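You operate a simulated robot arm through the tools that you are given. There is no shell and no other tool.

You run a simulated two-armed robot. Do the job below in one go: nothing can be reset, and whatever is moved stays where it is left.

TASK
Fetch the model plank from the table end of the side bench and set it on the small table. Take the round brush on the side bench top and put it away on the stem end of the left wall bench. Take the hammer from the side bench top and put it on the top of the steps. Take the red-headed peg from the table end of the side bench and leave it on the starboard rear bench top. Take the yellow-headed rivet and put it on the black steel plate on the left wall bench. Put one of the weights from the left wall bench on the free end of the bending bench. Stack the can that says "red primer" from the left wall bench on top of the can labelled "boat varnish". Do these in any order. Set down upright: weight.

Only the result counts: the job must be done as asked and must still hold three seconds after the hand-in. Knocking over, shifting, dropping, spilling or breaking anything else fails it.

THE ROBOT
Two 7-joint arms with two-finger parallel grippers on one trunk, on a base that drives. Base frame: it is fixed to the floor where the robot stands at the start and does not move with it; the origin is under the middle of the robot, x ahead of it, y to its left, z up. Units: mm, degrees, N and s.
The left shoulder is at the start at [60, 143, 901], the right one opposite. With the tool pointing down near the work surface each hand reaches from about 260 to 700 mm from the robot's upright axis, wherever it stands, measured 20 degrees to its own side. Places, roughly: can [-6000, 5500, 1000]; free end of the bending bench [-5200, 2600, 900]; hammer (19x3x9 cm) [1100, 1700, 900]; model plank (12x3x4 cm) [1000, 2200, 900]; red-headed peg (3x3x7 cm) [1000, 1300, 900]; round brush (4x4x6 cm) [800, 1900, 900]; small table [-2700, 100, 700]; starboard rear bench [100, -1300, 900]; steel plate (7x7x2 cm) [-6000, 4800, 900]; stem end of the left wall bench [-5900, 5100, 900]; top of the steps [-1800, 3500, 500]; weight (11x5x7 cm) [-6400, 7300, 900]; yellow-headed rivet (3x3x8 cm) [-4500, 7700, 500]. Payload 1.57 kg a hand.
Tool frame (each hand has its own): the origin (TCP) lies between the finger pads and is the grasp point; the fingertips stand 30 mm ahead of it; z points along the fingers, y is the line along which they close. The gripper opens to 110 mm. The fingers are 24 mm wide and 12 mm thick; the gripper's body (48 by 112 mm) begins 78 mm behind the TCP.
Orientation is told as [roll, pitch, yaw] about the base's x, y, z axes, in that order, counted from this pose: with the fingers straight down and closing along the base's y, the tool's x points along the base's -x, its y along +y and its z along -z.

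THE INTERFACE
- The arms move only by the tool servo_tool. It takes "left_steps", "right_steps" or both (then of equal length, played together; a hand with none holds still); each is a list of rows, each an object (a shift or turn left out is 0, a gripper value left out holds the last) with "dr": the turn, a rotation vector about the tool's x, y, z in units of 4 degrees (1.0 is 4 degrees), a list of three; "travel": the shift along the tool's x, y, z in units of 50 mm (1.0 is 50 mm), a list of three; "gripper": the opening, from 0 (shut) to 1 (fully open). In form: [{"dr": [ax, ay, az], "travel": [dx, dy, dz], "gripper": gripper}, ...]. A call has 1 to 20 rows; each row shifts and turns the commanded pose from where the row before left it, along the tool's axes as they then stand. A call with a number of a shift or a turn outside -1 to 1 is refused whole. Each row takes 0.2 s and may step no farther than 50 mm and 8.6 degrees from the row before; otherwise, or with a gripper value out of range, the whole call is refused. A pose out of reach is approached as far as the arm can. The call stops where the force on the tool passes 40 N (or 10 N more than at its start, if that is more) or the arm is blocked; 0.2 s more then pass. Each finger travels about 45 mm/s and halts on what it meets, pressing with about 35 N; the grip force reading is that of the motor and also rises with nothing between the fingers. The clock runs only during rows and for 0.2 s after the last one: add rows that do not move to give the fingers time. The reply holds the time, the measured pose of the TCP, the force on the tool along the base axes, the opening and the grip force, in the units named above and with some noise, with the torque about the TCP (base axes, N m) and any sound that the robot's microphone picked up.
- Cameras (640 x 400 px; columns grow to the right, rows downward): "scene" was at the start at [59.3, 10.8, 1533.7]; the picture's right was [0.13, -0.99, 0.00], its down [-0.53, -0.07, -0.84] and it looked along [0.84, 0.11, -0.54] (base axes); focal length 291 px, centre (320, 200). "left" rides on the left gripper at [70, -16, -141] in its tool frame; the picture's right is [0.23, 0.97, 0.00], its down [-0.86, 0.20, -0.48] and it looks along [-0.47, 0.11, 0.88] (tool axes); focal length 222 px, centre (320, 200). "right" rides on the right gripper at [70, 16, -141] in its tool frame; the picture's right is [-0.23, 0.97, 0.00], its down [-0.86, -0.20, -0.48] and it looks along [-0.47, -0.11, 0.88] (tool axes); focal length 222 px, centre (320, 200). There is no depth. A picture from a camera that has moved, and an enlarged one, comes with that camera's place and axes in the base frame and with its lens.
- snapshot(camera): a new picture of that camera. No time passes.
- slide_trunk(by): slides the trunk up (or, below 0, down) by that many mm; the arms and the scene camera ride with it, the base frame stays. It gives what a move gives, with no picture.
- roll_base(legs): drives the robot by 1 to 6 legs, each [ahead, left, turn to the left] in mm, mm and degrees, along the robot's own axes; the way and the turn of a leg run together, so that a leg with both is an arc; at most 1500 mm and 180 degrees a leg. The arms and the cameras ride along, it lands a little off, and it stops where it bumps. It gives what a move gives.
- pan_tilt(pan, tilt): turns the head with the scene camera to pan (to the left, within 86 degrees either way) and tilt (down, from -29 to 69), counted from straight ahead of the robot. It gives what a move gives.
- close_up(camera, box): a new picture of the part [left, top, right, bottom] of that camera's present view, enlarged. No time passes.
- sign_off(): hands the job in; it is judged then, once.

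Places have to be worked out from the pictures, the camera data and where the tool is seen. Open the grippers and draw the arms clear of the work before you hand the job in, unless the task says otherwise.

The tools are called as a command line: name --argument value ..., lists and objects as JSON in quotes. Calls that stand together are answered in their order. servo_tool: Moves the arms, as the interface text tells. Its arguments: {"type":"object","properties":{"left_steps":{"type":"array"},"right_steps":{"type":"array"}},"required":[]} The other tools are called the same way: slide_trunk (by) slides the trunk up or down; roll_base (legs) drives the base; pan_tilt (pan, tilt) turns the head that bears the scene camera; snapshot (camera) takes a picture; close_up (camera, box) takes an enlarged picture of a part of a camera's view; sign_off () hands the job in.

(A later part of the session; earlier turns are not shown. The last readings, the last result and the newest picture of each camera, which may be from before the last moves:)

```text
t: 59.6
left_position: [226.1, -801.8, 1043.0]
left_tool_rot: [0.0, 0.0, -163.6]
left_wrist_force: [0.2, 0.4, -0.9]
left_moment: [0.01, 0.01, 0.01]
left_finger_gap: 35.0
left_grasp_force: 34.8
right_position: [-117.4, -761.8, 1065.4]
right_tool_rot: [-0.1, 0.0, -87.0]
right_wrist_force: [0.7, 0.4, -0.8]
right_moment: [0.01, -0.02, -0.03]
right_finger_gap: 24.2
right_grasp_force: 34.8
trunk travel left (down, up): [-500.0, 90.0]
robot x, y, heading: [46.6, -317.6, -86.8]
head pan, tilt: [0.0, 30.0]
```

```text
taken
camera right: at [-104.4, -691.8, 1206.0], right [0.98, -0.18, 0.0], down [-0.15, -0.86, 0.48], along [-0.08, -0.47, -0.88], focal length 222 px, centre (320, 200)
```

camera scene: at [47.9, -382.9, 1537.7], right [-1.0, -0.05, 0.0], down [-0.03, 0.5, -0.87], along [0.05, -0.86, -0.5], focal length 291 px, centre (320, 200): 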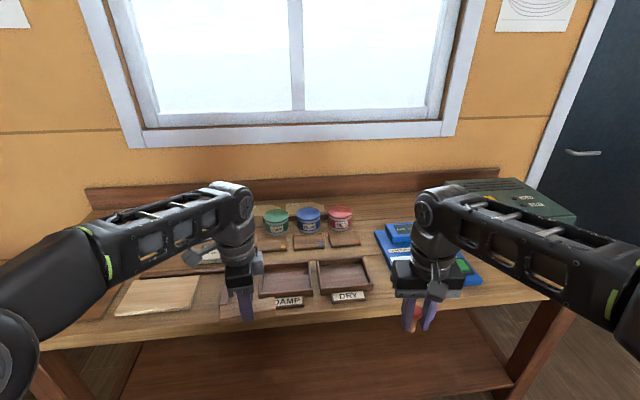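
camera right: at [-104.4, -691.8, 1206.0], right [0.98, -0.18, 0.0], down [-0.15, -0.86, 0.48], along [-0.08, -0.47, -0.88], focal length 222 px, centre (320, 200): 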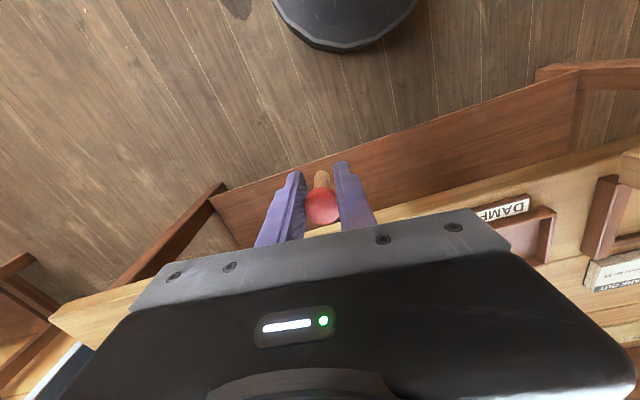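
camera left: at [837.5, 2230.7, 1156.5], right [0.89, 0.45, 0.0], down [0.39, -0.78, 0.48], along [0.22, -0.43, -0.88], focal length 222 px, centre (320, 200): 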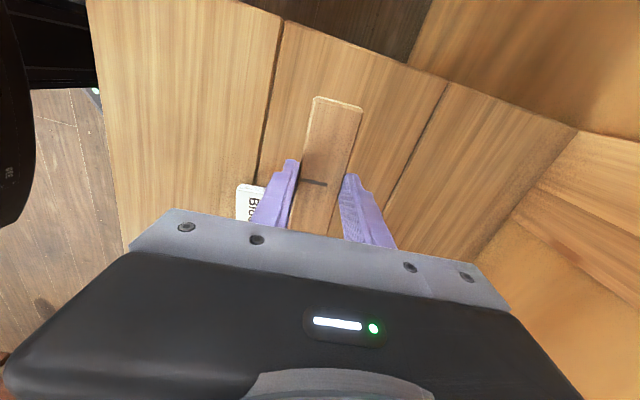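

The bench holds trays, cans, a blue scale and a green case. I'll zoom in to find a free spot for the peg.

close_up --camera "scene" --box '[180, 170, 580, 350]'

```text
1.60 times, centred on (380, 260) of scene
camera zoom: at [47.9, -382.9, 1537.7], right [-1.0, -0.05, 0.0], down [-0.03, 0.5, -0.87], along [0.05, -0.86, -0.5], focal length 466 px, centre (224, 104)
```

zoom: 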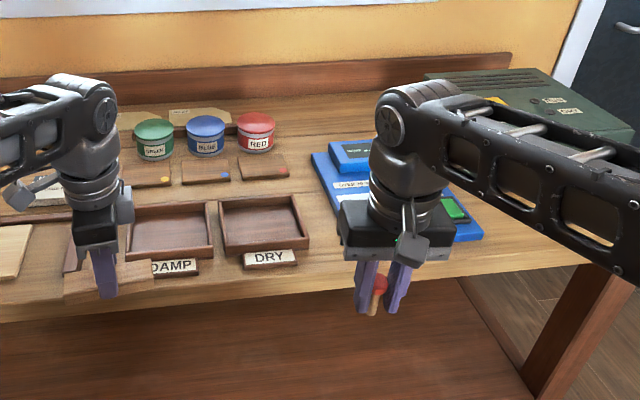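

There is a free patch right of the DRY tray and in front of the scale, near (-125, -985). I'll drive 130 mm closer and check the view from the right wrist.

roll_base --legs '[[130, 0, -3]]'

snapshot --camera "right"

snapshot --camera "scene"

```text
t: 60.9
left_position: [204.2, -941.9, 1042.0]
left_tool_rot: [0.0, -0.1, -166.6]
left_wrist_force: [-0.5, -1.1, -1.4]
left_moment: [0.04, 0.0, -0.03]
left_finger_gap: 34.9
left_grasp_force: 35.3
right_position: [-136.6, -884.1, 1064.5]
right_tool_rot: [0.0, 0.1, -90.0]
right_wrist_force: [0.0, -0.5, -0.5]
right_moment: [0.05, 0.0, -0.03]
right_finger_gap: 24.1
right_grasp_force: 35.3
trunk travel left (down, up): [-500.0, 90.0]
robot x, y, heading: [49.5, -453.6, -90.1]
head pan, tilt: [0.0, 30.0]
```

```text
taken
camera right: at [-120.3, -815.4, 1205.5], right [0.97, -0.23, 0.0], down [-0.2, -0.86, 0.48], along [-0.11, -0.46, -0.88], focal length 222 px, centre (320, 200)
```

right: 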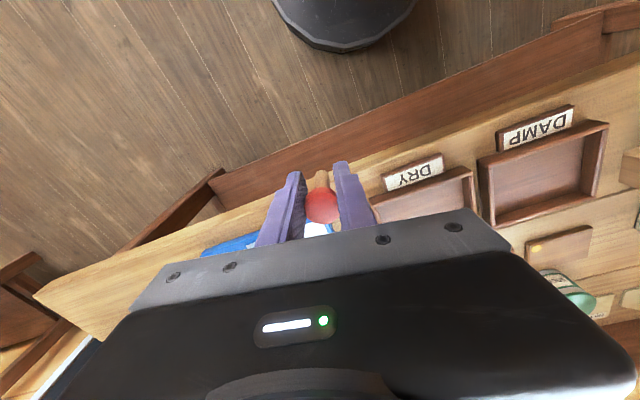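

```text
taken
camera scene: at [48.2, -515.4, 1537.5], right [-1.0, 0.0, 0.0], down [0.0, 0.5, -0.87], along [0.0, -0.87, -0.5], focal length 291 px, centre (320, 200)
```

scene: 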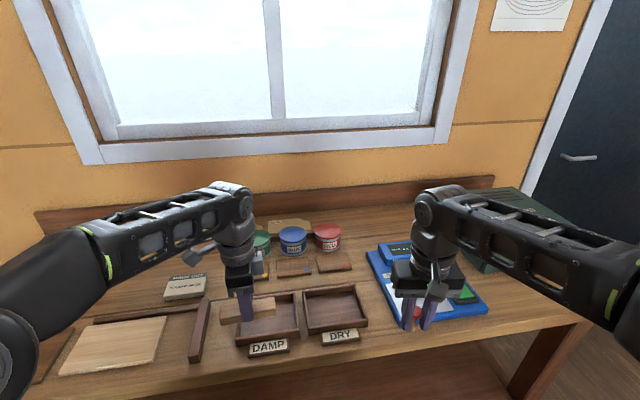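

I'll zoom in on the gap between tray and scale for measurements.

close_up --camera "scene" --box '[320, 240, 520, 365]'

```text
3.20 times, centred on (420, 302) of scene
camera zoom: at [48.2, -515.4, 1537.5], right [-1.0, 0.0, 0.0], down [0.0, 0.5, -0.87], along [0.0, -0.87, -0.5], focal length 931 px, centre (0, -128)
```

zoom: 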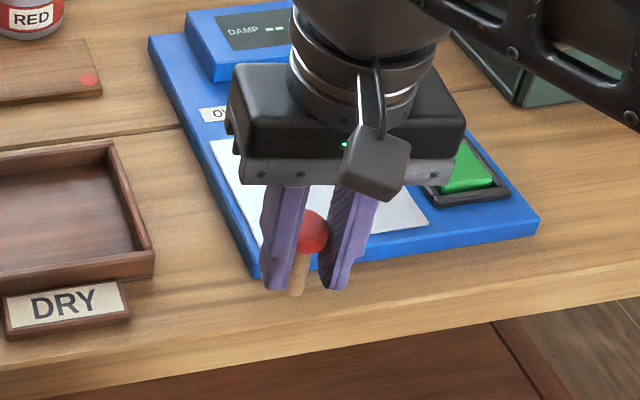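

The gap spot at (-118, -1000) clears the tray, sign, scale and front edge. I'll lower the right hand partway and move over it.

servo_tool --right_steps '[{"travel": [0, 0, 0.7]}, {"travel": [-0.5, 0.1, 0.7]}, {"travel": [-0.6, 0.1, 0]}, {"travel": [-0.6, 0.1, 0]}, {"travel": [-0.62, 0.07, 0]}, {}]'

snapshot --camera "right"

close_up --camera "scene" --box '[320, 240, 520, 365]'

```text
t: 62.3
left_position: [203.7, -940.1, 1043.0]
left_tool_rot: [0.0, 0.0, -166.6]
left_wrist_force: [0.3, 0.1, -1.0]
left_moment: [-0.01, 0.01, 0.01]
left_finger_gap: 34.9
left_grasp_force: 35.0
right_position: [-117.9, -1001.1, 997.1]
right_tool_rot: [0.0, 0.0, -90.0]
right_wrist_force: [0.0, 0.4, 0.0]
right_moment: [-0.04, 0.0, -0.01]
right_finger_gap: 23.9
right_grasp_force: 35.0
trunk travel left (down, up): [-500.0, 90.0]
robot x, y, heading: [52.2, -453.2, -90.0]
head pan, tilt: [0.0, 30.0]
```

```text
taken
camera right: at [-101.0, -931.1, 1136.3], right [0.97, -0.23, 0.0], down [-0.2, -0.86, 0.48], along [-0.11, -0.47, -0.88], focal length 222 px, centre (320, 200)
```

right: 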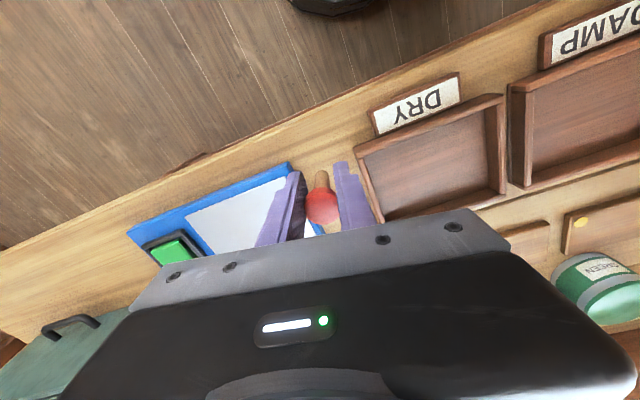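

```text
3.20 times, centred on (420, 302) of scene
camera zoom: at [48.1, -513.2, 1537.7], right [-1.0, 0.0, 0.0], down [0.0, 0.5, -0.87], along [0.0, -0.87, -0.5], focal length 931 px, centre (0, -128)
```

zoom: 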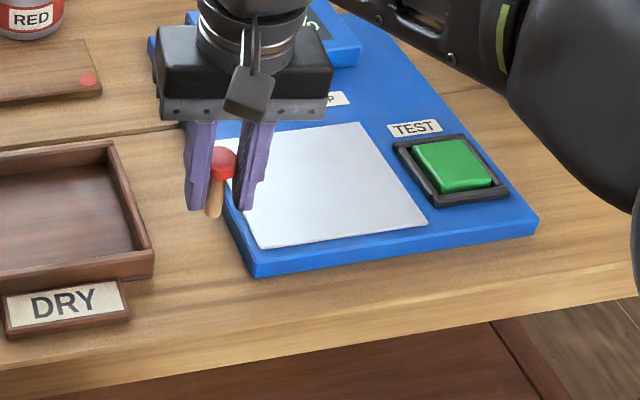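

The spot beneath is clear on all sides. I'll descend with fine steps at the end.

servo_tool --right_steps '[{"travel": [0, 0, 0.8]}, {"travel": [0, 0, 0.7]}, {}]'

close_up --camera "scene" --box '[320, 240, 520, 365]'

```text
t: 63.1
left_position: [204.6, -939.7, 1042.7]
left_tool_rot: [0.1, 0.0, -166.7]
left_wrist_force: [0.0, -0.6, -0.3]
left_moment: [-0.02, 0.02, 0.0]
left_finger_gap: 35.1
left_grasp_force: 35.0
right_position: [-117.7, -1000.0, 920.9]
right_tool_rot: [0.0, 0.0, -90.0]
right_wrist_force: [-0.4, -0.9, 0.1]
right_moment: [0.0, 0.05, 0.0]
right_finger_gap: 24.3
right_grasp_force: 35.1
trunk travel left (down, up): [-500.0, 90.0]
robot x, y, heading: [46.9, -449.8, -90.0]
head pan, tilt: [0.0, 30.0]
```

```text
3.20 times, centred on (420, 302) of scene
camera zoom: at [48.2, -513.5, 1537.7], right [-1.0, 0.0, 0.0], down [0.0, 0.5, -0.87], along [0.0, -0.87, -0.5], focal length 931 px, centre (0, -128)
```

zoom: 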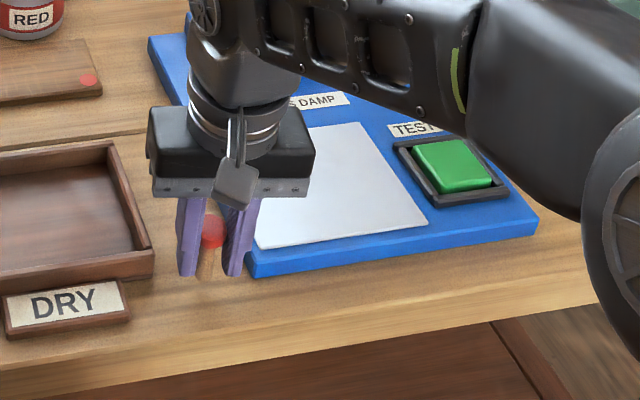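

servo_tool --right_steps '[{"travel": [0, 0, 0.06]}, {"travel": [0, 0, 0.06]}, {}]'

servo_tool --right_steps '[{"travel": [0, 0, 0.05]}, {}]'

```text
t: 63.9
left_position: [204.1, -941.4, 1043.3]
left_tool_rot: [0.0, 0.0, -166.6]
left_wrist_force: [0.7, 0.7, -1.0]
left_moment: [-0.01, 0.05, 0.0]
left_finger_gap: 35.1
left_grasp_force: 35.2
right_position: [-118.9, -1000.3, 914.5]
right_tool_rot: [0.0, -0.1, -90.0]
right_wrist_force: [0.1, -1.0, -0.2]
right_moment: [0.0, -0.01, 0.0]
right_finger_gap: 24.0
right_grasp_force: 34.8
trunk travel left (down, up): [-500.0, 90.0]
robot x, y, heading: [49.1, -451.9, -89.8]
head pan, tilt: [0.0, 30.0]
```

```text
t: 64.5
left_position: [203.5, -940.7, 1042.3]
left_tool_rot: [0.1, 0.0, -166.7]
left_wrist_force: [0.7, -0.1, -0.3]
left_moment: [-0.03, -0.02, 0.0]
left_finger_gap: 34.8
left_grasp_force: 34.8
right_position: [-119.4, -999.8, 912.7]
right_tool_rot: [0.0, 0.1, -90.0]
right_wrist_force: [-0.1, 0.9, 0.4]
right_moment: [0.02, -0.01, 0.01]
right_finger_gap: 24.1
right_grasp_force: 34.9
trunk travel left (down, up): [-500.0, 90.0]
robot x, y, heading: [48.4, -450.9, -89.9]
head pan, tilt: [0.0, 30.0]
```

No contact yet at 912.7. I'll keep lowering in 2 mm steps and watch the force.

servo_tool --right_steps '[{"travel": [0, 0, 0.04]}, {"travel": [0, 0, 0.02]}, {}]'

servo_tool --right_steps '[{"travel": [0, 0, 0.04]}, {}]'

close_up --camera "scene" --box '[350, 280, 430, 340]'

```text
t: 65.3
left_position: [204.5, -940.8, 1043.3]
left_tool_rot: [0.1, 0.0, -166.6]
left_wrist_force: [0.0, 0.3, 0.1]
left_moment: [-0.02, 0.01, 0.01]
left_finger_gap: 34.8
left_grasp_force: 34.3
right_position: [-118.1, -1000.7, 909.1]
right_tool_rot: [0.0, -0.2, -90.0]
right_wrist_force: [-0.2, -0.3, 11.1]
right_moment: [-0.06, 0.03, -0.02]
right_finger_gap: 24.2
right_grasp_force: 35.0
trunk travel left (down, up): [-500.0, 90.0]
robot x, y, heading: [47.1, -455.0, -90.0]
head pan, tilt: [0.0, 30.0]
```

```text
t: 65.9
left_position: [205.1, -939.2, 1044.0]
left_tool_rot: [0.1, 0.0, -166.7]
left_wrist_force: [0.2, 0.1, -0.2]
left_moment: [0.0, -0.02, 0.02]
left_finger_gap: 34.9
left_grasp_force: 35.3
right_position: [-119.4, -999.7, 910.6]
right_tool_rot: [0.0, -0.3, -90.0]
right_wrist_force: [-1.4, -1.8, 30.6]
right_moment: [-0.31, 0.08, -0.03]
right_finger_gap: 23.8
right_grasp_force: 34.9
trunk travel left (down, up): [-500.0, 90.0]
robot x, y, heading: [49.1, -454.2, -89.8]
head pan, tilt: [0.0, 30.0]
```

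```text
6.67 times, centred on (390, 310) of scene
camera zoom: at [48.8, -511.1, 1538.1], right [-1.0, 0.0, 0.0], down [0.0, 0.5, -0.87], along [0.0, -0.87, -0.5], focal length 1940 px, centre (-147, -533)
```

zoom: 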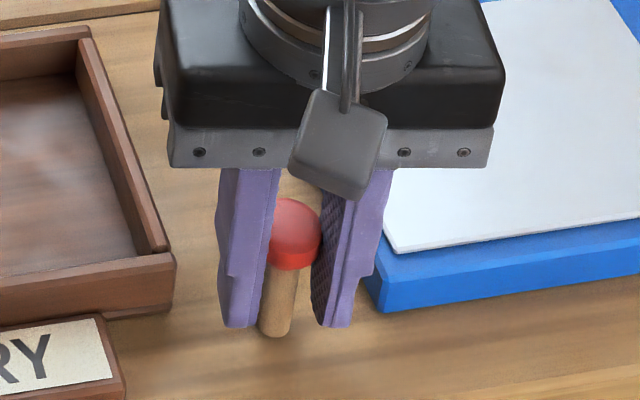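

The peg touched down at TCP z≈910. I'll relieve the pressure slightly, open a little, and lift straight up.

servo_tool --right_steps '[{"travel": [0, 0, -0.06]}, {}, {"gripper": 0.28}, {"gripper": 0.32}, {"gripper": 0.37}, {}, {}]'

close_up --camera "scene" --box '[350, 280, 430, 340]'

```text
t: 67.5
left_position: [202.6, -940.2, 1043.2]
left_tool_rot: [0.1, 0.0, -166.6]
left_wrist_force: [-0.2, -0.2, -1.0]
left_moment: [0.02, -0.02, -0.01]
left_finger_gap: 34.9
left_grasp_force: 34.4
right_position: [-119.0, -998.9, 909.7]
right_tool_rot: [0.0, 0.0, -90.0]
right_wrist_force: [-0.1, 0.8, 0.1]
right_moment: [0.02, 0.01, 0.02]
right_finger_gap: 40.9
right_grasp_force: 0.1
trunk travel left (down, up): [-500.0, 90.0]
robot x, y, heading: [49.6, -454.9, -90.0]
head pan, tilt: [0.0, 30.0]
```

```text
6.67 times, centred on (390, 310) of scene
camera zoom: at [48.3, -513.6, 1537.6], right [-1.0, 0.0, 0.0], down [0.0, 0.5, -0.87], along [0.0, -0.87, -0.5], focal length 1940 px, centre (-147, -533)
```

zoom: 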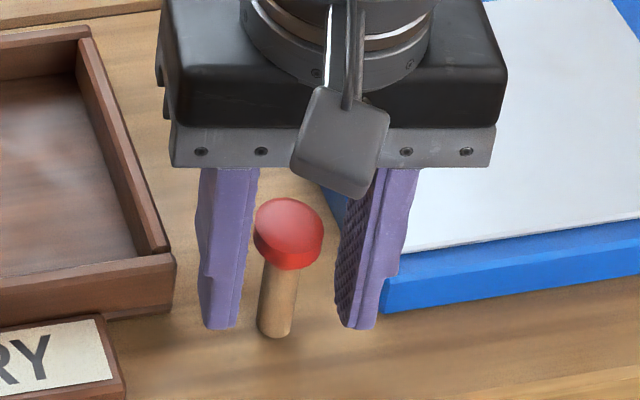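

The peg stands on its own. I'll lift the right hand clear and draw it back.

servo_tool --right_steps '[{"travel": [0, 0, -0.5]}, {"travel": [0, 0, -0.9]}, {"travel": [0, 0, -0.9]}, {"travel": [0.6, 0, -0.6]}, {"travel": [0.9, 0, 0]}, {"travel": [0.9, 0, 0]}, {}]'

close_up --camera "scene" --box '[320, 240, 520, 365]'

```text
t: 69.1
left_position: [204.9, -942.0, 1043.8]
left_tool_rot: [0.0, -0.1, -166.7]
left_wrist_force: [0.8, -0.2, -1.2]
left_moment: [-0.01, -0.02, -0.01]
left_finger_gap: 35.1
left_grasp_force: 34.7
right_position: [-120.4, -880.6, 1053.6]
right_tool_rot: [0.0, 0.0, -90.0]
right_wrist_force: [0.4, 0.0, 0.4]
right_moment: [0.01, -0.01, 0.0]
right_finger_gap: 40.7
right_grasp_force: 0.0
trunk travel left (down, up): [-500.0, 90.0]
robot x, y, heading: [46.2, -455.7, -89.9]
head pan, tilt: [0.0, 30.0]
```

```text
3.20 times, centred on (420, 302) of scene
camera zoom: at [48.4, -514.4, 1537.6], right [-1.0, 0.0, 0.0], down [0.0, 0.5, -0.87], along [0.0, -0.87, -0.5], focal length 931 px, centre (0, -128)
```

zoom: 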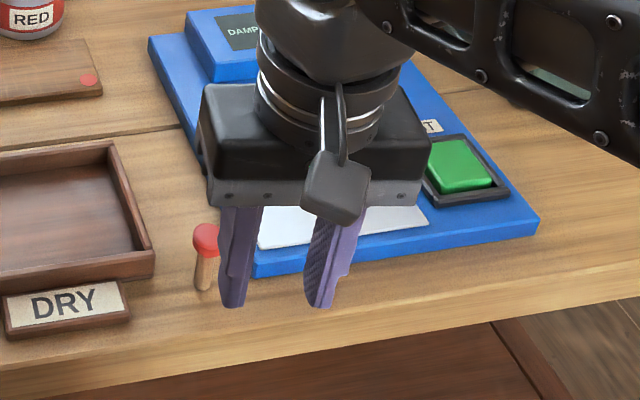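

The peg is placed. I'll back off, turn to face the small table in the −x direction, and look.

roll_base --legs '[[-400, 0, 0], [0, 0, -90]]'

pan_tilt --pan 0 --tilt 20

snapshot --camera "scene"

pan_tilt --pan -60 --tilt 20

snapshot --camera "scene"

```text
t: 75.4
left_position: [-439.4, -217.8, 1043.3]
left_tool_rot: [0.1, 0.0, 104.5]
left_wrist_force: [0.1, -0.1, -0.5]
left_moment: [-0.02, 0.01, 0.02]
left_finger_gap: 34.6
left_grasp_force: 35.2
right_position: [-384.4, 106.3, 1053.3]
right_tool_rot: [0.0, 0.0, -179.0]
right_wrist_force: [0.5, 0.9, 0.7]
right_moment: [0.01, 0.01, -0.01]
right_finger_gap: 40.5
right_grasp_force: 0.0
trunk travel left (down, up): [-500.0, 90.0]
robot x, y, heading: [45.0, -54.3, -179.1]
head pan, tilt: [0.0, 30.0]
```

```text
t: 76.1
left_position: [-439.0, -217.9, 1043.6]
left_tool_rot: [0.2, 0.1, 104.4]
left_wrist_force: [0.4, 0.2, -0.2]
left_moment: [0.01, 0.01, -0.03]
left_finger_gap: 34.8
left_grasp_force: 35.0
right_position: [-384.6, 107.0, 1054.9]
right_tool_rot: [0.0, 0.0, -179.0]
right_wrist_force: [-0.2, 0.4, 0.4]
right_moment: [-0.03, -0.02, 0.04]
right_finger_gap: 40.9
right_grasp_force: 0.0
trunk travel left (down, up): [-500.0, 90.0]
robot x, y, heading: [46.1, -51.1, -178.9]
head pan, tilt: [0.0, 20.0]
```

```text
taken
camera scene: at [-16.6, -54.7, 1553.7], right [-0.02, 1.0, 0.0], down [0.34, 0.01, -0.94], along [-0.94, -0.02, -0.34], focal length 291 px, centre (320, 200)
```

scene: 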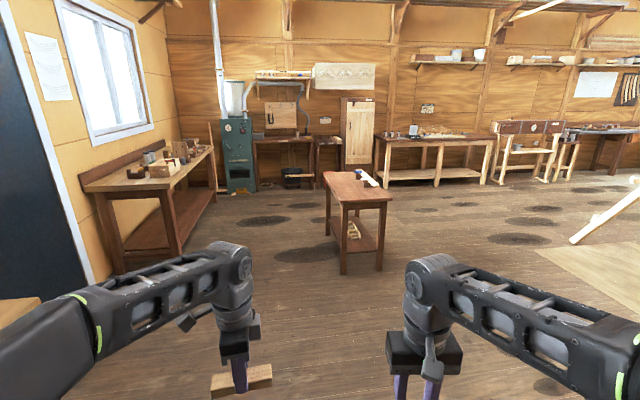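

```text
t: 77.4
left_position: [-439.6, -217.2, 1042.9]
left_tool_rot: [0.0, 0.0, 104.4]
left_wrist_force: [0.5, -0.4, -0.3]
left_moment: [0.03, 0.03, 0.0]
left_finger_gap: 35.1
left_grasp_force: 35.2
right_position: [-384.8, 107.3, 1054.1]
right_tool_rot: [0.0, 0.1, -178.9]
right_wrist_force: [-0.3, -0.4, 1.0]
right_moment: [-0.03, -0.01, 0.02]
right_finger_gap: 40.7
right_grasp_force: 0.2
trunk travel left (down, up): [-500.0, 90.0]
robot x, y, heading: [47.8, -55.7, -178.7]
head pan, tilt: [-60.0, 20.0]
```

```text
taken
camera scene: at [28.4, 26.7, 1553.7], right [0.86, 0.52, 0.0], down [0.18, -0.29, -0.94], along [-0.48, 0.8, -0.34], focal length 291 px, centre (320, 200)
```

scene: 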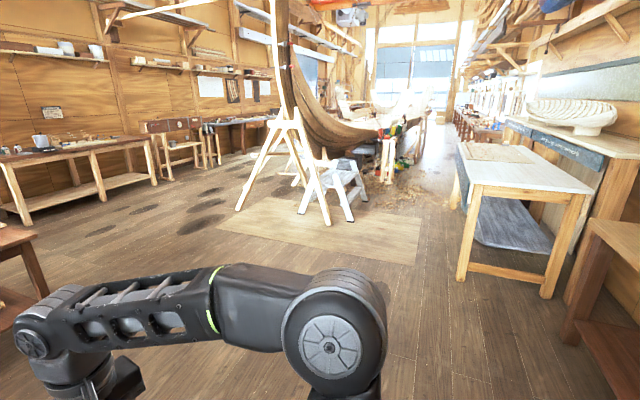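

The small table stands straight ahead. I'll zoom in on what is already lying on it.

pan_tilt --pan 0 --tilt 20

close_up --camera "scene" --box '[300, 150, 420, 225]'

```text
t: 78.7
left_position: [-440.0, -217.2, 1044.0]
left_tool_rot: [0.1, -0.1, 104.4]
left_wrist_force: [-0.9, -0.1, -0.3]
left_moment: [-0.02, 0.04, -0.02]
left_finger_gap: 34.9
left_grasp_force: 35.1
right_position: [-383.9, 108.1, 1054.5]
right_tool_rot: [0.1, 0.0, -179.0]
right_wrist_force: [-0.2, -0.3, 0.2]
right_moment: [-0.02, 0.0, 0.01]
right_finger_gap: 40.9
right_grasp_force: 0.1
trunk travel left (down, up): [-500.0, 90.0]
robot x, y, heading: [46.2, -54.2, -178.9]
head pan, tilt: [0.0, 20.0]
```

```text
5.33 times, centred on (360, 188) of scene
camera zoom: at [-16.6, -54.7, 1553.7], right [-0.02, 1.0, 0.0], down [0.34, 0.01, -0.94], along [-0.94, -0.02, -0.34], focal length 1552 px, centre (107, 267)
```

zoom: 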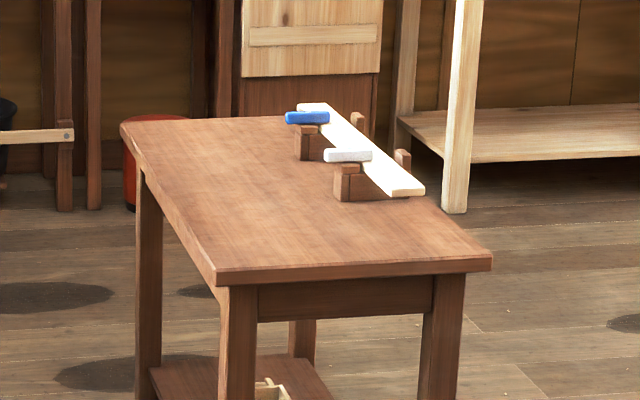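

The small table's near edge is around x≈-2400, with the front part of the top free. The plank-holding blocks are at its far right. I'll drive up to it and lower the trunk by 160 mm.

roll_base --legs '[[1000, -240, 0], [950, -200, -1]]'

pan_tilt --pan 0 --tilt 35

snapshot --camera "scene"

```text
t: 88.7
left_position: [-2395.5, 229.6, 1043.9]
left_tool_rot: [0.0, 0.0, 102.6]
left_wrist_force: [-0.1, 0.2, -0.9]
left_moment: [0.01, -0.03, 0.02]
left_finger_gap: 34.8
left_grasp_force: 34.9
right_position: [-2329.9, 554.0, 1054.3]
right_tool_rot: [0.0, 0.1, 179.2]
right_wrist_force: [0.6, 0.1, 0.3]
right_moment: [0.04, -0.03, 0.0]
right_finger_gap: 40.8
right_grasp_force: 0.0
trunk travel left (down, up): [-500.0, 90.0]
robot x, y, heading: [-1902.9, 381.8, 179.2]
head pan, tilt: [0.0, 20.0]
```

```text
t: 89.5
left_position: [-2393.2, 230.6, 1043.0]
left_tool_rot: [0.1, 0.0, 102.7]
left_wrist_force: [0.1, -0.3, -0.9]
left_moment: [-0.01, 0.01, -0.01]
left_finger_gap: 35.1
left_grasp_force: 34.6
right_position: [-2328.1, 554.4, 1054.0]
right_tool_rot: [0.0, 0.0, 179.2]
right_wrist_force: [0.3, 0.6, -0.2]
right_moment: [0.02, 0.0, 0.01]
right_finger_gap: 40.8
right_grasp_force: 0.1
trunk travel left (down, up): [-500.0, 90.0]
robot x, y, heading: [-1905.0, 379.5, 179.1]
head pan, tilt: [0.0, 35.0]
```

```text
taken
camera scene: at [-1961.2, 380.3, 1529.9], right [0.01, 1.0, 0.0], down [0.57, -0.01, -0.82], along [-0.82, 0.01, -0.57], focal length 291 px, centre (320, 200)
```

scene: 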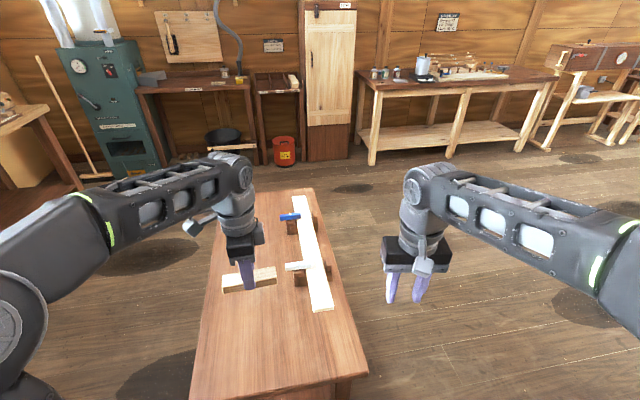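

The target spot on the table's front left is about (-2490, 210). I'll lower the trunk by 200 mm and move the left hand forward 98 mm along its closing axis.

slide_trunk --by -200

servo_tool --left_steps '[{"travel": [0, 0.3, 0]}, {"travel": [0, 0.4, 0]}, {"travel": [0, 0.4, 0]}, {"travel": [0, 0.4, 0]}, {"travel": [0, 0.4, 0]}, {}]'

snapshot --camera "left"

snapshot --camera "scene"

```text
t: 91.6
left_position: [-2392.8, 231.5, 842.3]
left_tool_rot: [0.1, 0.0, 102.6]
left_wrist_force: [0.4, 0.5, -0.6]
left_moment: [-0.01, -0.02, 0.01]
left_finger_gap: 35.0
left_grasp_force: 35.3
right_position: [-2328.5, 553.4, 854.7]
right_tool_rot: [0.0, 0.0, 179.2]
right_wrist_force: [0.3, 0.0, -0.2]
right_moment: [-0.01, 0.0, 0.01]
right_finger_gap: 40.5
right_grasp_force: 0.0
trunk travel left (down, up): [-300.0, 290.0]
robot x, y, heading: [-1906.0, 381.7, 179.1]
head pan, tilt: [0.0, 35.0]
```

```text
t: 93.0
left_position: [-2484.5, 210.2, 841.7]
left_tool_rot: [0.2, -0.1, 102.7]
left_wrist_force: [0.3, -0.9, -1.3]
left_moment: [0.03, -0.02, -0.02]
left_finger_gap: 35.0
left_grasp_force: 34.9
right_position: [-2328.4, 552.8, 855.1]
right_tool_rot: [0.1, 0.0, 179.2]
right_wrist_force: [0.1, 0.3, 0.6]
right_moment: [-0.01, -0.01, 0.01]
right_finger_gap: 40.7
right_grasp_force: 0.1
trunk travel left (down, up): [-300.0, 290.0]
robot x, y, heading: [-1901.7, 380.5, 179.3]
head pan, tilt: [0.0, 35.0]
```

```text
taken
camera left: at [-2452.0, 146.2, 984.0], right [-0.9, -0.43, 0.0], down [-0.38, 0.79, 0.48], along [-0.21, 0.43, -0.88], focal length 222 px, centre (320, 200)
```

left: 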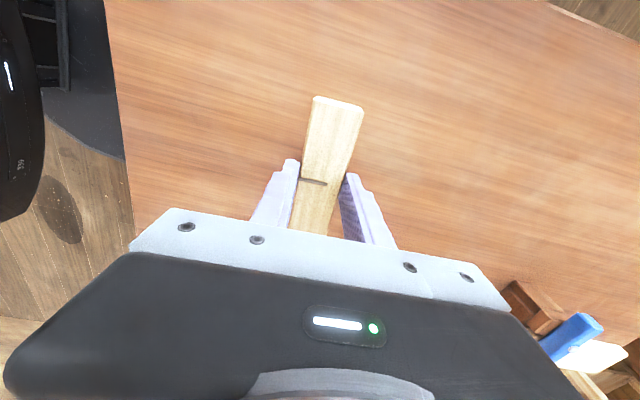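

```text
taken
camera scene: at [-1961.2, 380.4, 1329.9], right [0.01, 1.0, 0.0], down [0.57, -0.01, -0.82], along [-0.82, 0.01, -0.57], focal length 291 px, centre (320, 200)
```

scene: 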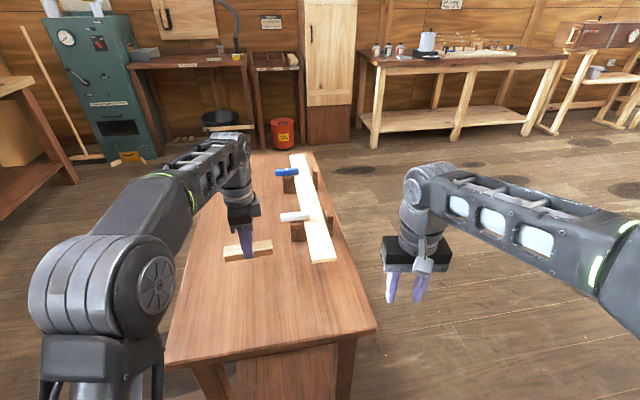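

The spot is clear. I'll descend quickly to 785, then in small steps until contact, since the table height is uncertain.

servo_tool --left_steps '[{"travel": [0, 0, 0.4]}, {"travel": [0, 0, 0.4]}, {"travel": [0, 0, 0.2]}, {}]'

close_up --camera "scene" --box '[190, 190, 320, 280]'

```text
t: 94.0
left_position: [-2487.1, 210.8, 793.3]
left_tool_rot: [0.0, 0.0, 102.6]
left_wrist_force: [-0.4, 0.1, -0.6]
left_moment: [0.01, 0.03, 0.0]
left_finger_gap: 34.7
left_grasp_force: 34.7
right_position: [-2329.6, 553.7, 854.7]
right_tool_rot: [0.1, 0.1, 179.2]
right_wrist_force: [-0.5, 0.4, -0.2]
right_moment: [0.0, 0.02, -0.02]
right_finger_gap: 40.8
right_grasp_force: 0.1
trunk travel left (down, up): [-300.0, 290.0]
robot x, y, heading: [-1902.7, 382.3, 179.3]
head pan, tilt: [0.0, 35.0]
```

```text
4.44 times, centred on (255, 235) of scene
camera zoom: at [-1961.1, 380.3, 1329.9], right [0.01, 1.0, 0.0], down [0.57, -0.01, -0.82], along [-0.82, 0.01, -0.57], focal length 1293 px, centre (609, 44)
```

zoom: 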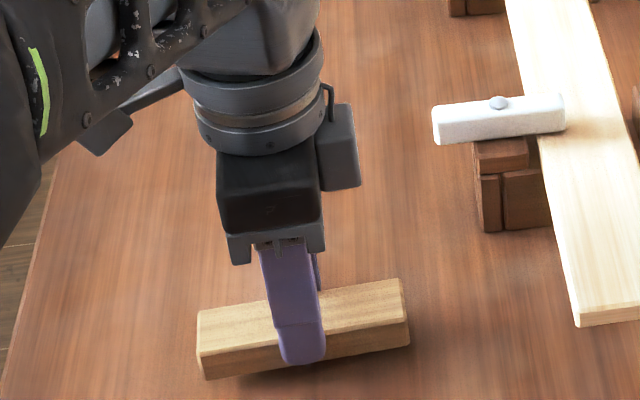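

servo_tool --left_steps '[{"travel": [0, 0, 0.1]}, {"travel": [0, 0, 0.1]}, {"travel": [0, 0, 0.1]}, {"travel": [0, 0, 0.1]}, {}]'

servo_tool --left_steps '[{"travel": [0, 0, 0.08]}, {"travel": [0, 0, 0.08]}, {"travel": [0, 0, 0.08]}, {}]'

close_up --camera "scene" --box '[190, 200, 320, 290]'

```text
t: 95.2
left_position: [-2487.4, 209.5, 776.6]
left_tool_rot: [0.5, -0.2, 102.6]
left_wrist_force: [-1.6, -1.9, 37.9]
left_moment: [0.0, -0.03, 0.03]
left_finger_gap: 35.2
left_grasp_force: 34.7
right_position: [-2326.3, 554.5, 855.5]
right_tool_rot: [0.0, -0.1, 179.3]
right_wrist_force: [0.4, 0.6, 0.2]
right_moment: [0.0, 0.0, 0.03]
right_finger_gap: 40.5
right_grasp_force: 0.0
trunk travel left (down, up): [-300.0, 290.0]
robot x, y, heading: [-1903.7, 380.3, 179.1]
head pan, tilt: [0.0, 35.0]
```

```text
t: 95.9
left_position: [-2486.1, 209.8, 770.1]
left_tool_rot: [0.6, -0.3, 102.7]
left_wrist_force: [9.2, 0.3, 17.8]
left_moment: [-0.45, -0.77, 0.18]
left_finger_gap: 35.2
left_grasp_force: 34.9
right_position: [-2326.2, 554.1, 854.6]
right_tool_rot: [0.0, 0.0, 179.3]
right_wrist_force: [0.1, -0.5, 0.6]
right_moment: [-0.02, 0.0, -0.01]
right_finger_gap: 40.5
right_grasp_force: 0.1
trunk travel left (down, up): [-300.0, 290.0]
robot x, y, heading: [-1904.7, 383.3, 179.4]
head pan, tilt: [0.0, 35.0]
stopped in row 3 (left hand): the force on the tool passed its limit at 52 N (the readings are from after the stop); the commanded pose is now the measured one
```

```text
4.44 times, centred on (255, 245) of scene
camera zoom: at [-1958.4, 380.9, 1329.5], right [0.01, 1.0, 0.0], down [0.57, -0.01, -0.82], along [-0.82, 0.01, -0.57], focal length 1293 px, centre (609, 0)
```

zoom: 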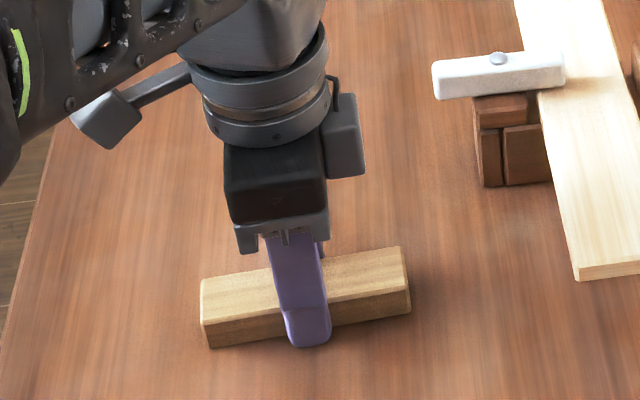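

Contact: the plank is on the table, with the table top at about z 742. I'll relieve the pressure, open, and lift away.

servo_tool --left_steps '[{"travel": [0, 0, -0.04]}, {}, {"gripper": 0.5}, {}, {}, {"travel": [0, 0, -0.3]}, {"travel": [0, 0, -0.8]}, {"travel": [0, 0, -0.8]}, {"travel": [0, -0.8, -0.4]}, {"travel": [0, -0.9, 0]}, {}]'

snapshot --camera "scene"

```text
t: 98.3
left_position: [-2402.4, 226.4, 852.5]
left_tool_rot: [0.5, -0.2, 102.6]
left_wrist_force: [-0.5, 0.0, 0.2]
left_moment: [0.0, 0.02, 0.0]
left_finger_gap: 55.2
left_grasp_force: 0.0
left hand out of reach, approached as far as the arm can: row 8
right_position: [-2328.0, 552.9, 853.4]
right_tool_rot: [-0.1, -0.1, 179.1]
right_wrist_force: [0.1, 0.3, -0.2]
right_moment: [-0.01, -0.01, -0.03]
right_finger_gap: 40.7
right_grasp_force: 0.0
trunk travel left (down, up): [-300.0, 290.0]
robot x, y, heading: [-1901.9, 380.2, 179.0]
head pan, tilt: [0.0, 35.0]
```

```text
taken
camera scene: at [-1961.0, 380.3, 1329.8], right [0.01, 1.0, 0.0], down [0.57, -0.01, -0.82], along [-0.82, 0.01, -0.57], focal length 291 px, centre (320, 200)
```

scene: 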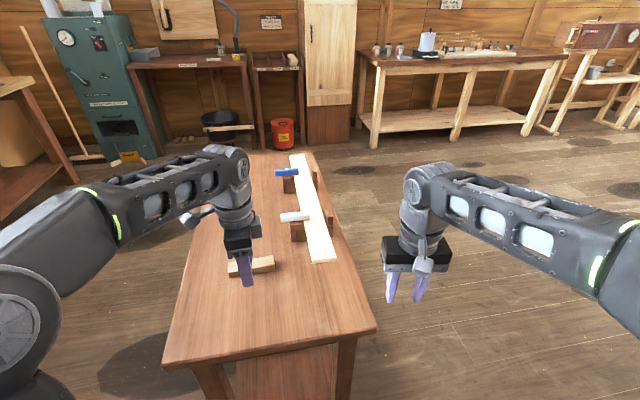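

The plank is set on the small table. I'll turn the left hand back to neutral, raise the trunk to gain reach, and return to the side bench for the brush and hammer.

servo_tool --left_steps '[{"dr": [0, 0, -1]}, {"dr": [0, 0, -1]}, {"dr": [0, 0, -1]}, {"dr": [0, 0, -1]}, {"dr": [0, 0, -1]}, {"dr": [0, 0, -1]}, {"dr": [0, 0, -1]}, {"dr": [0, 0, -1]}, {"dr": [0, 0, -1]}, {"dr": [0, 0, -1]}, {"dr": [0, 0, -1]}, {"dr": [0, 0, -1]}, {"dr": [0, 0, -1]}, {"dr": [0, 0, -1]}, {"dr": [0, 0, -1]}, {"dr": [0, 0, -1]}, {"dr": [0, 0, -1]}, {"dr": [0, 0, -1]}, {"dr": [0, 0, -1]}]'

roll_base --legs '[[-350, 0, 0], [0, 0, 180], [800, 750, 0], [700, 720, 0]]'

slide_trunk --by 280

snapshot --camera "scene"

```text
t: 102.3
left_position: [-2405.2, 227.3, 854.1]
left_tool_rot: [0.0, -0.5, 178.8]
left_wrist_force: [-0.3, -0.4, -0.5]
left_moment: [-0.02, 0.0, 0.04]
left_finger_gap: 55.1
left_grasp_force: 0.1
right_position: [-2328.7, 553.0, 854.4]
right_tool_rot: [0.1, 0.0, 179.1]
right_wrist_force: [-0.5, -0.8, 0.1]
right_moment: [0.0, 0.0, 0.01]
right_finger_gap: 40.4
right_grasp_force: 0.0
trunk travel left (down, up): [-300.0, 290.0]
robot x, y, heading: [-1906.0, 380.3, 179.2]
head pan, tilt: [0.0, 35.0]
```

```text
t: 122.2
left_position: [361.9, 2125.9, 854.3]
left_tool_rot: [-0.1, -0.5, 3.4]
left_wrist_force: [-0.2, 0.4, 0.7]
left_moment: [-0.01, 0.03, -0.01]
left_finger_gap: 54.9
left_grasp_force: 0.0
right_position: [314.4, 1794.5, 853.9]
right_tool_rot: [0.1, 0.0, 3.9]
right_wrist_force: [-0.4, -0.4, 0.0]
right_moment: [0.02, 0.01, 0.01]
right_finger_gap: 40.7
right_grasp_force: 0.2
trunk travel left (down, up): [-300.0, 290.0]
robot x, y, heading: [-122.4, 1934.1, 4.0]
head pan, tilt: [0.0, 35.0]
```

```text
t: 125.0
left_position: [362.2, 2125.1, 1133.8]
left_tool_rot: [-0.1, -0.4, 3.4]
left_wrist_force: [0.3, 0.4, 0.0]
left_moment: [0.0, 0.0, -0.02]
left_finger_gap: 55.1
left_grasp_force: 0.1
right_position: [314.6, 1793.7, 1133.7]
right_tool_rot: [0.0, -0.1, 3.8]
right_wrist_force: [0.6, 0.4, -0.7]
right_moment: [0.02, -0.01, -0.01]
right_finger_gap: 40.8
right_grasp_force: 0.1
trunk travel left (down, up): [-580.0, 10.0]
robot x, y, heading: [-123.4, 1931.9, 4.1]
head pan, tilt: [0.0, 35.0]
```

```text
taken
camera scene: at [-65.2, 1935.8, 1609.8], right [0.07, -1.0, 0.0], down [-0.57, -0.04, -0.82], along [0.82, 0.06, -0.57], focal length 291 px, centre (320, 200)
```

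scene: 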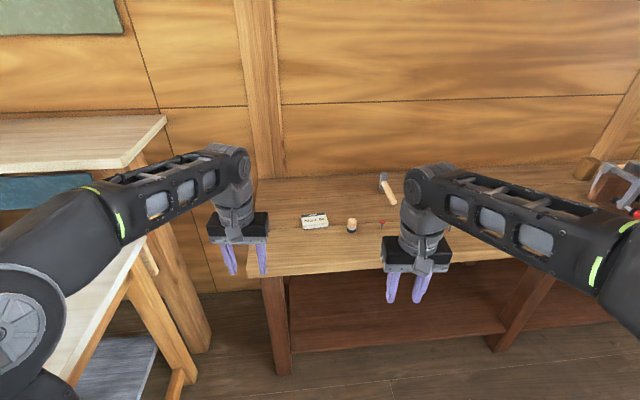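

I'll drive in so the right hand faces the hammer, keeping about the same clearance to the bench as before.

roll_base --legs '[[0, 0, -4], [450, -80, 0]]'

snapshot --camera "scene"

snapshot --camera "right"

snapshot --camera "left"

```text
t: 128.2
left_position: [819.1, 2009.3, 1134.0]
left_tool_rot: [-0.1, -0.4, -0.6]
left_wrist_force: [-0.3, -0.5, 0.4]
left_moment: [0.01, 0.04, 0.0]
left_finger_gap: 55.0
left_grasp_force: 0.2
right_position: [748.8, 1682.6, 1134.2]
right_tool_rot: [0.0, 0.0, 0.0]
right_wrist_force: [-0.5, 0.5, 0.3]
right_moment: [-0.01, 0.03, -0.03]
right_finger_gap: 40.6
right_grasp_force: 0.1
trunk travel left (down, up): [-580.0, 10.0]
robot x, y, heading: [319.6, 1853.9, 0.1]
head pan, tilt: [0.0, 35.0]
```

```text
taken
camera scene: at [380.1, 1850.4, 1609.8], right [0.0, -1.0, 0.0], down [-0.57, 0.0, -0.82], along [0.82, 0.0, -0.57], focal length 291 px, centre (320, 200)
```

scene: 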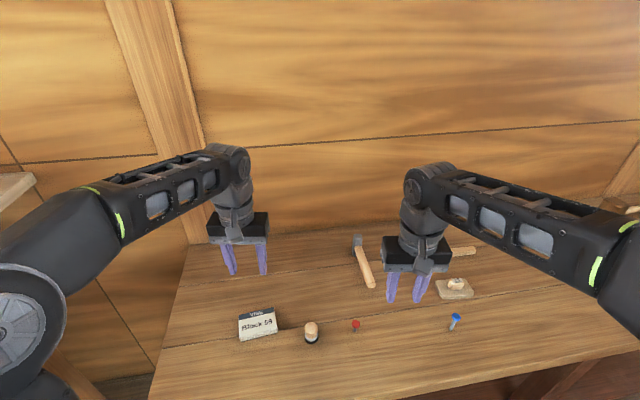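

```text
taken
camera right: at [678.9, 1698.7, 1274.3], right [0.23, 0.97, 0.0], down [0.86, -0.2, 0.48], along [0.47, -0.11, -0.88], focal length 222 px, centre (320, 200)
```

right: 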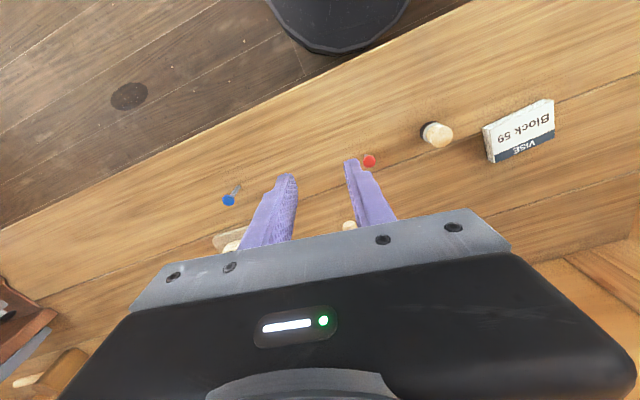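

```text
taken
camera left: at [750.1, 1994.3, 1274.9], right [-0.22, 0.98, 0.0], down [0.85, 0.19, 0.48], along [0.47, 0.1, -0.87], focal length 222 px, centre (320, 200)
```

left: 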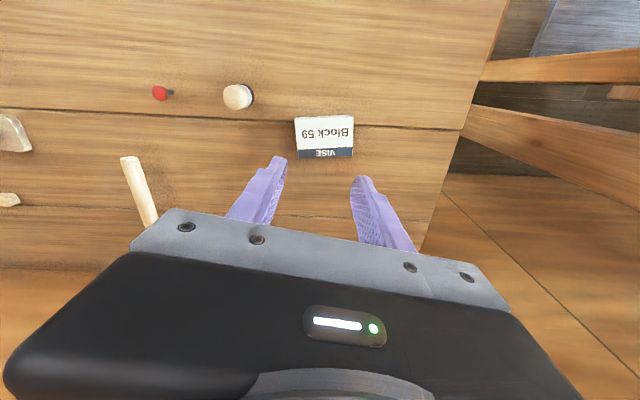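

I'll zoom in on the hammer for exact handle geometry.

close_up --camera "scene" --box '[320, 220, 440, 300]'

close_up --camera "left" --box '[80, 130, 200, 230]'

```text
5.00 times, centred on (380, 260) of scene
camera zoom: at [380.1, 1850.4, 1609.8], right [0.0, -1.0, 0.0], down [-0.57, 0.0, -0.82], along [0.82, 0.0, -0.57], focal length 1455 px, centre (20, -100)
```

zoom: 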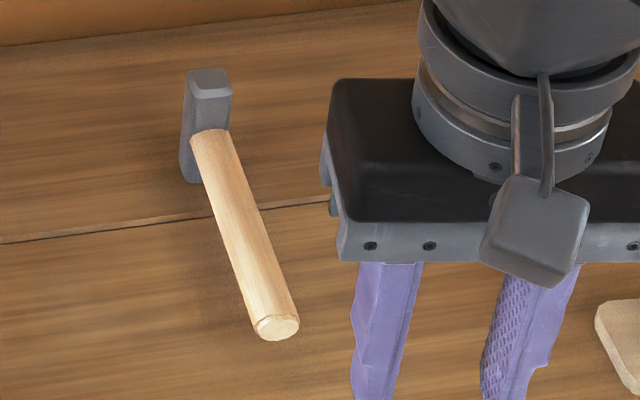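

```text
4.00 times, centred on (140, 180) of left
camera zoom: at [750.1, 1994.3, 1274.9], right [-0.22, 0.98, 0.0], down [0.85, 0.19, 0.48], along [0.47, 0.1, -0.87], focal length 888 px, centre (1040, 280)
```

zoom: 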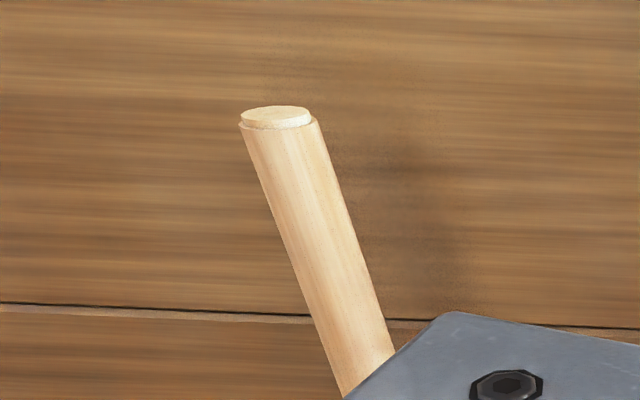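

The handle is horizontal at z≈909, running from (942, 1698) to the head near (1110, 1721), a heading of about 7.6°. To reach near the head I'll turn the right hand 7.6° and tilt it 30° forward, then move above the handle.

servo_tool --right_steps '[{"dr": [0, 0, -0.95], "gripper": 0.7}, {"dr": [0, 0, -0.95]}, {"dr": [0, -0.94, 0]}, {"dr": [0, -0.94, 0]}, {"dr": [0, -0.94, 0]}, {"dr": [0, -0.94, 0]}, {"dr": [0, -0.94, 0]}, {"dr": [0, -0.94, 0]}, {"dr": [0, -0.94, 0]}, {"dr": [0, -0.94, 0]}, {}]'

servo_tool --right_steps '[{"travel": [-0.5, -0.027, 0.675]}, {"travel": [-0.5, -0.027, 0.675]}, {"travel": [-0.5, -0.027, 0.675]}, {"travel": [-0.5, -0.027, 0.675]}, {"travel": [-0.5, -0.027, 0.675]}, {"travel": [-0.5, -0.027, 0.675]}, {"travel": [-0.5, -0.027, 0.675]}, {}]'

snapshot --camera "right"

snapshot --camera "scene"

```text
t: 130.6
left_position: [818.9, 2010.0, 1134.5]
left_tool_rot: [-0.1, -0.5, -0.6]
left_wrist_force: [-0.5, -0.2, 1.0]
left_moment: [-0.01, 0.02, 0.04]
left_finger_gap: 55.1
left_grasp_force: 0.1
right_position: [747.2, 1683.6, 1133.9]
right_tool_rot: [0.0, -30.2, 7.6]
right_wrist_force: [0.3, 0.2, 0.2]
right_moment: [0.01, 0.04, 0.0]
right_finger_gap: 77.0
right_grasp_force: 0.2
trunk travel left (down, up): [-580.0, 10.0]
robot x, y, heading: [320.6, 1850.0, -0.0]
head pan, tilt: [0.0, 35.0]
```

```text
t: 132.4
left_position: [819.5, 2010.1, 1135.4]
left_tool_rot: [-0.1, -0.5, -0.7]
left_wrist_force: [-0.3, -0.3, 0.3]
left_moment: [-0.01, -0.01, 0.01]
left_finger_gap: 54.9
left_grasp_force: 0.0
right_position: [1016.3, 1708.3, 1019.2]
right_tool_rot: [0.1, -30.2, 7.5]
right_wrist_force: [0.1, -0.3, 0.3]
right_moment: [0.0, 0.02, 0.0]
right_finger_gap: 77.0
right_grasp_force: 0.0
trunk travel left (down, up): [-580.0, 10.0]
robot x, y, heading: [323.3, 1853.0, -0.2]
head pan, tilt: [0.0, 35.0]
```

```text
taken
camera right: at [884.2, 1708.0, 1105.0], right [0.07, 0.99, 0.11], down [0.52, -0.13, 0.84], along [0.85, 0.0, -0.53], focal length 222 px, centre (320, 200)
```

right: 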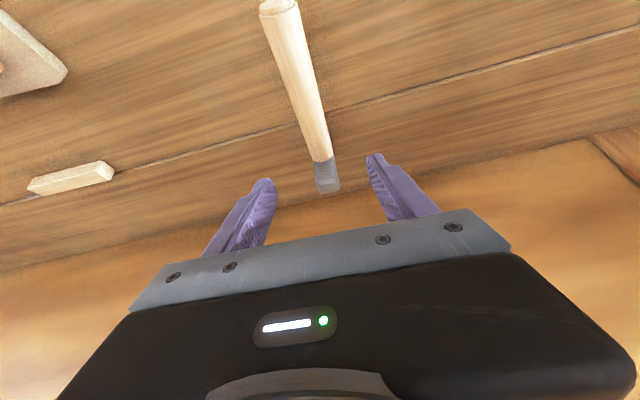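

```text
taken
camera scene: at [378.1, 1850.4, 1609.9], right [0.0, -1.0, 0.0], down [-0.57, 0.0, -0.82], along [0.82, 0.0, -0.57], focal length 291 px, centre (320, 200)
```

scene: 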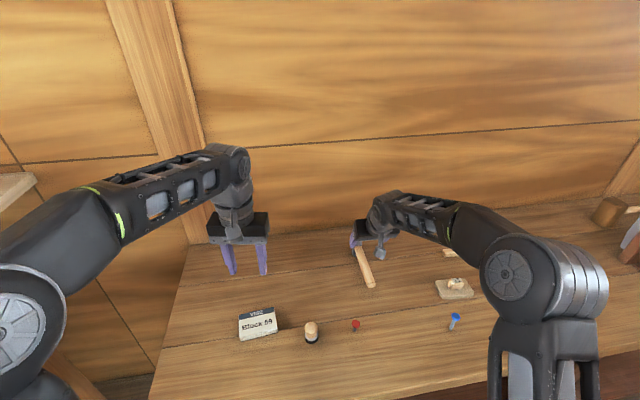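

The handle lines up with the prediction. I'll descend along the diagonal to the grip point 50 mm from the head and close.

servo_tool --right_steps '[{"travel": [0.137, -0.01, 0.768]}, {"travel": [0.137, -0.01, 0.768]}, {"travel": [0.137, -0.01, 0.768]}, {}]'

snapshot --camera "right"

close_up --camera "scene" --box '[320, 220, 440, 300]'

```text
t: 133.4
left_position: [819.2, 2009.3, 1135.4]
left_tool_rot: [-0.1, -0.5, -0.7]
left_wrist_force: [-0.3, 0.4, 1.1]
left_moment: [-0.02, 0.0, -0.03]
left_finger_gap: 55.4
left_grasp_force: 0.1
right_position: [1055.0, 1712.1, 909.1]
right_tool_rot: [0.0, -30.0, 7.4]
right_wrist_force: [-0.1, -0.7, -0.5]
right_moment: [0.01, 0.0, 0.01]
right_finger_gap: 76.9
right_grasp_force: 0.1
trunk travel left (down, up): [-580.0, 10.0]
robot x, y, heading: [321.1, 1851.6, -0.2]
head pan, tilt: [0.0, 35.0]
```

```text
taken
camera right: at [923.8, 1711.4, 995.5], right [0.07, 0.99, 0.11], down [0.52, -0.13, 0.84], along [0.85, 0.0, -0.53], focal length 222 px, centre (320, 200)
```

right: 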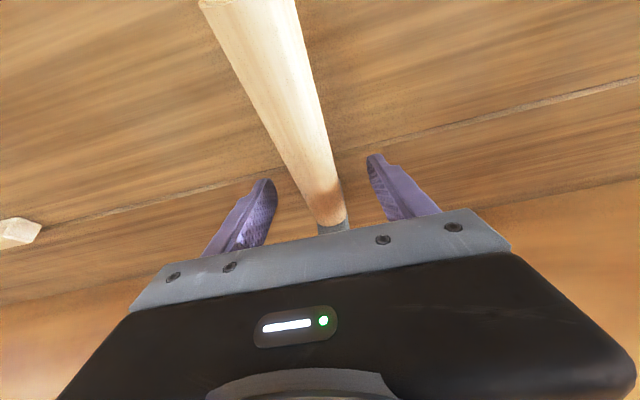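

```text
5.00 times, centred on (380, 260) of scene
camera zoom: at [378.5, 1850.5, 1609.9], right [0.0, -1.0, 0.0], down [-0.57, 0.0, -0.82], along [0.82, 0.0, -0.57], focal length 1455 px, centre (20, -100)
```

zoom: 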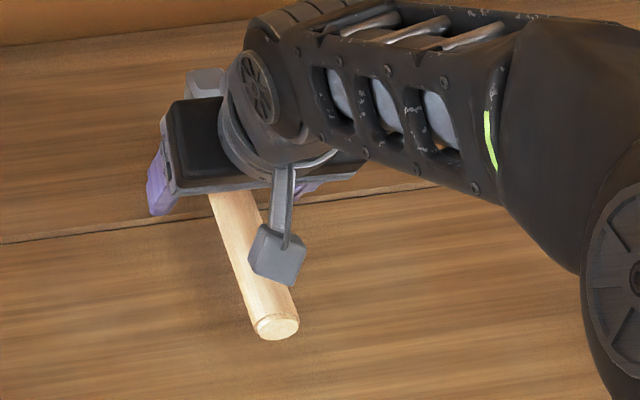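

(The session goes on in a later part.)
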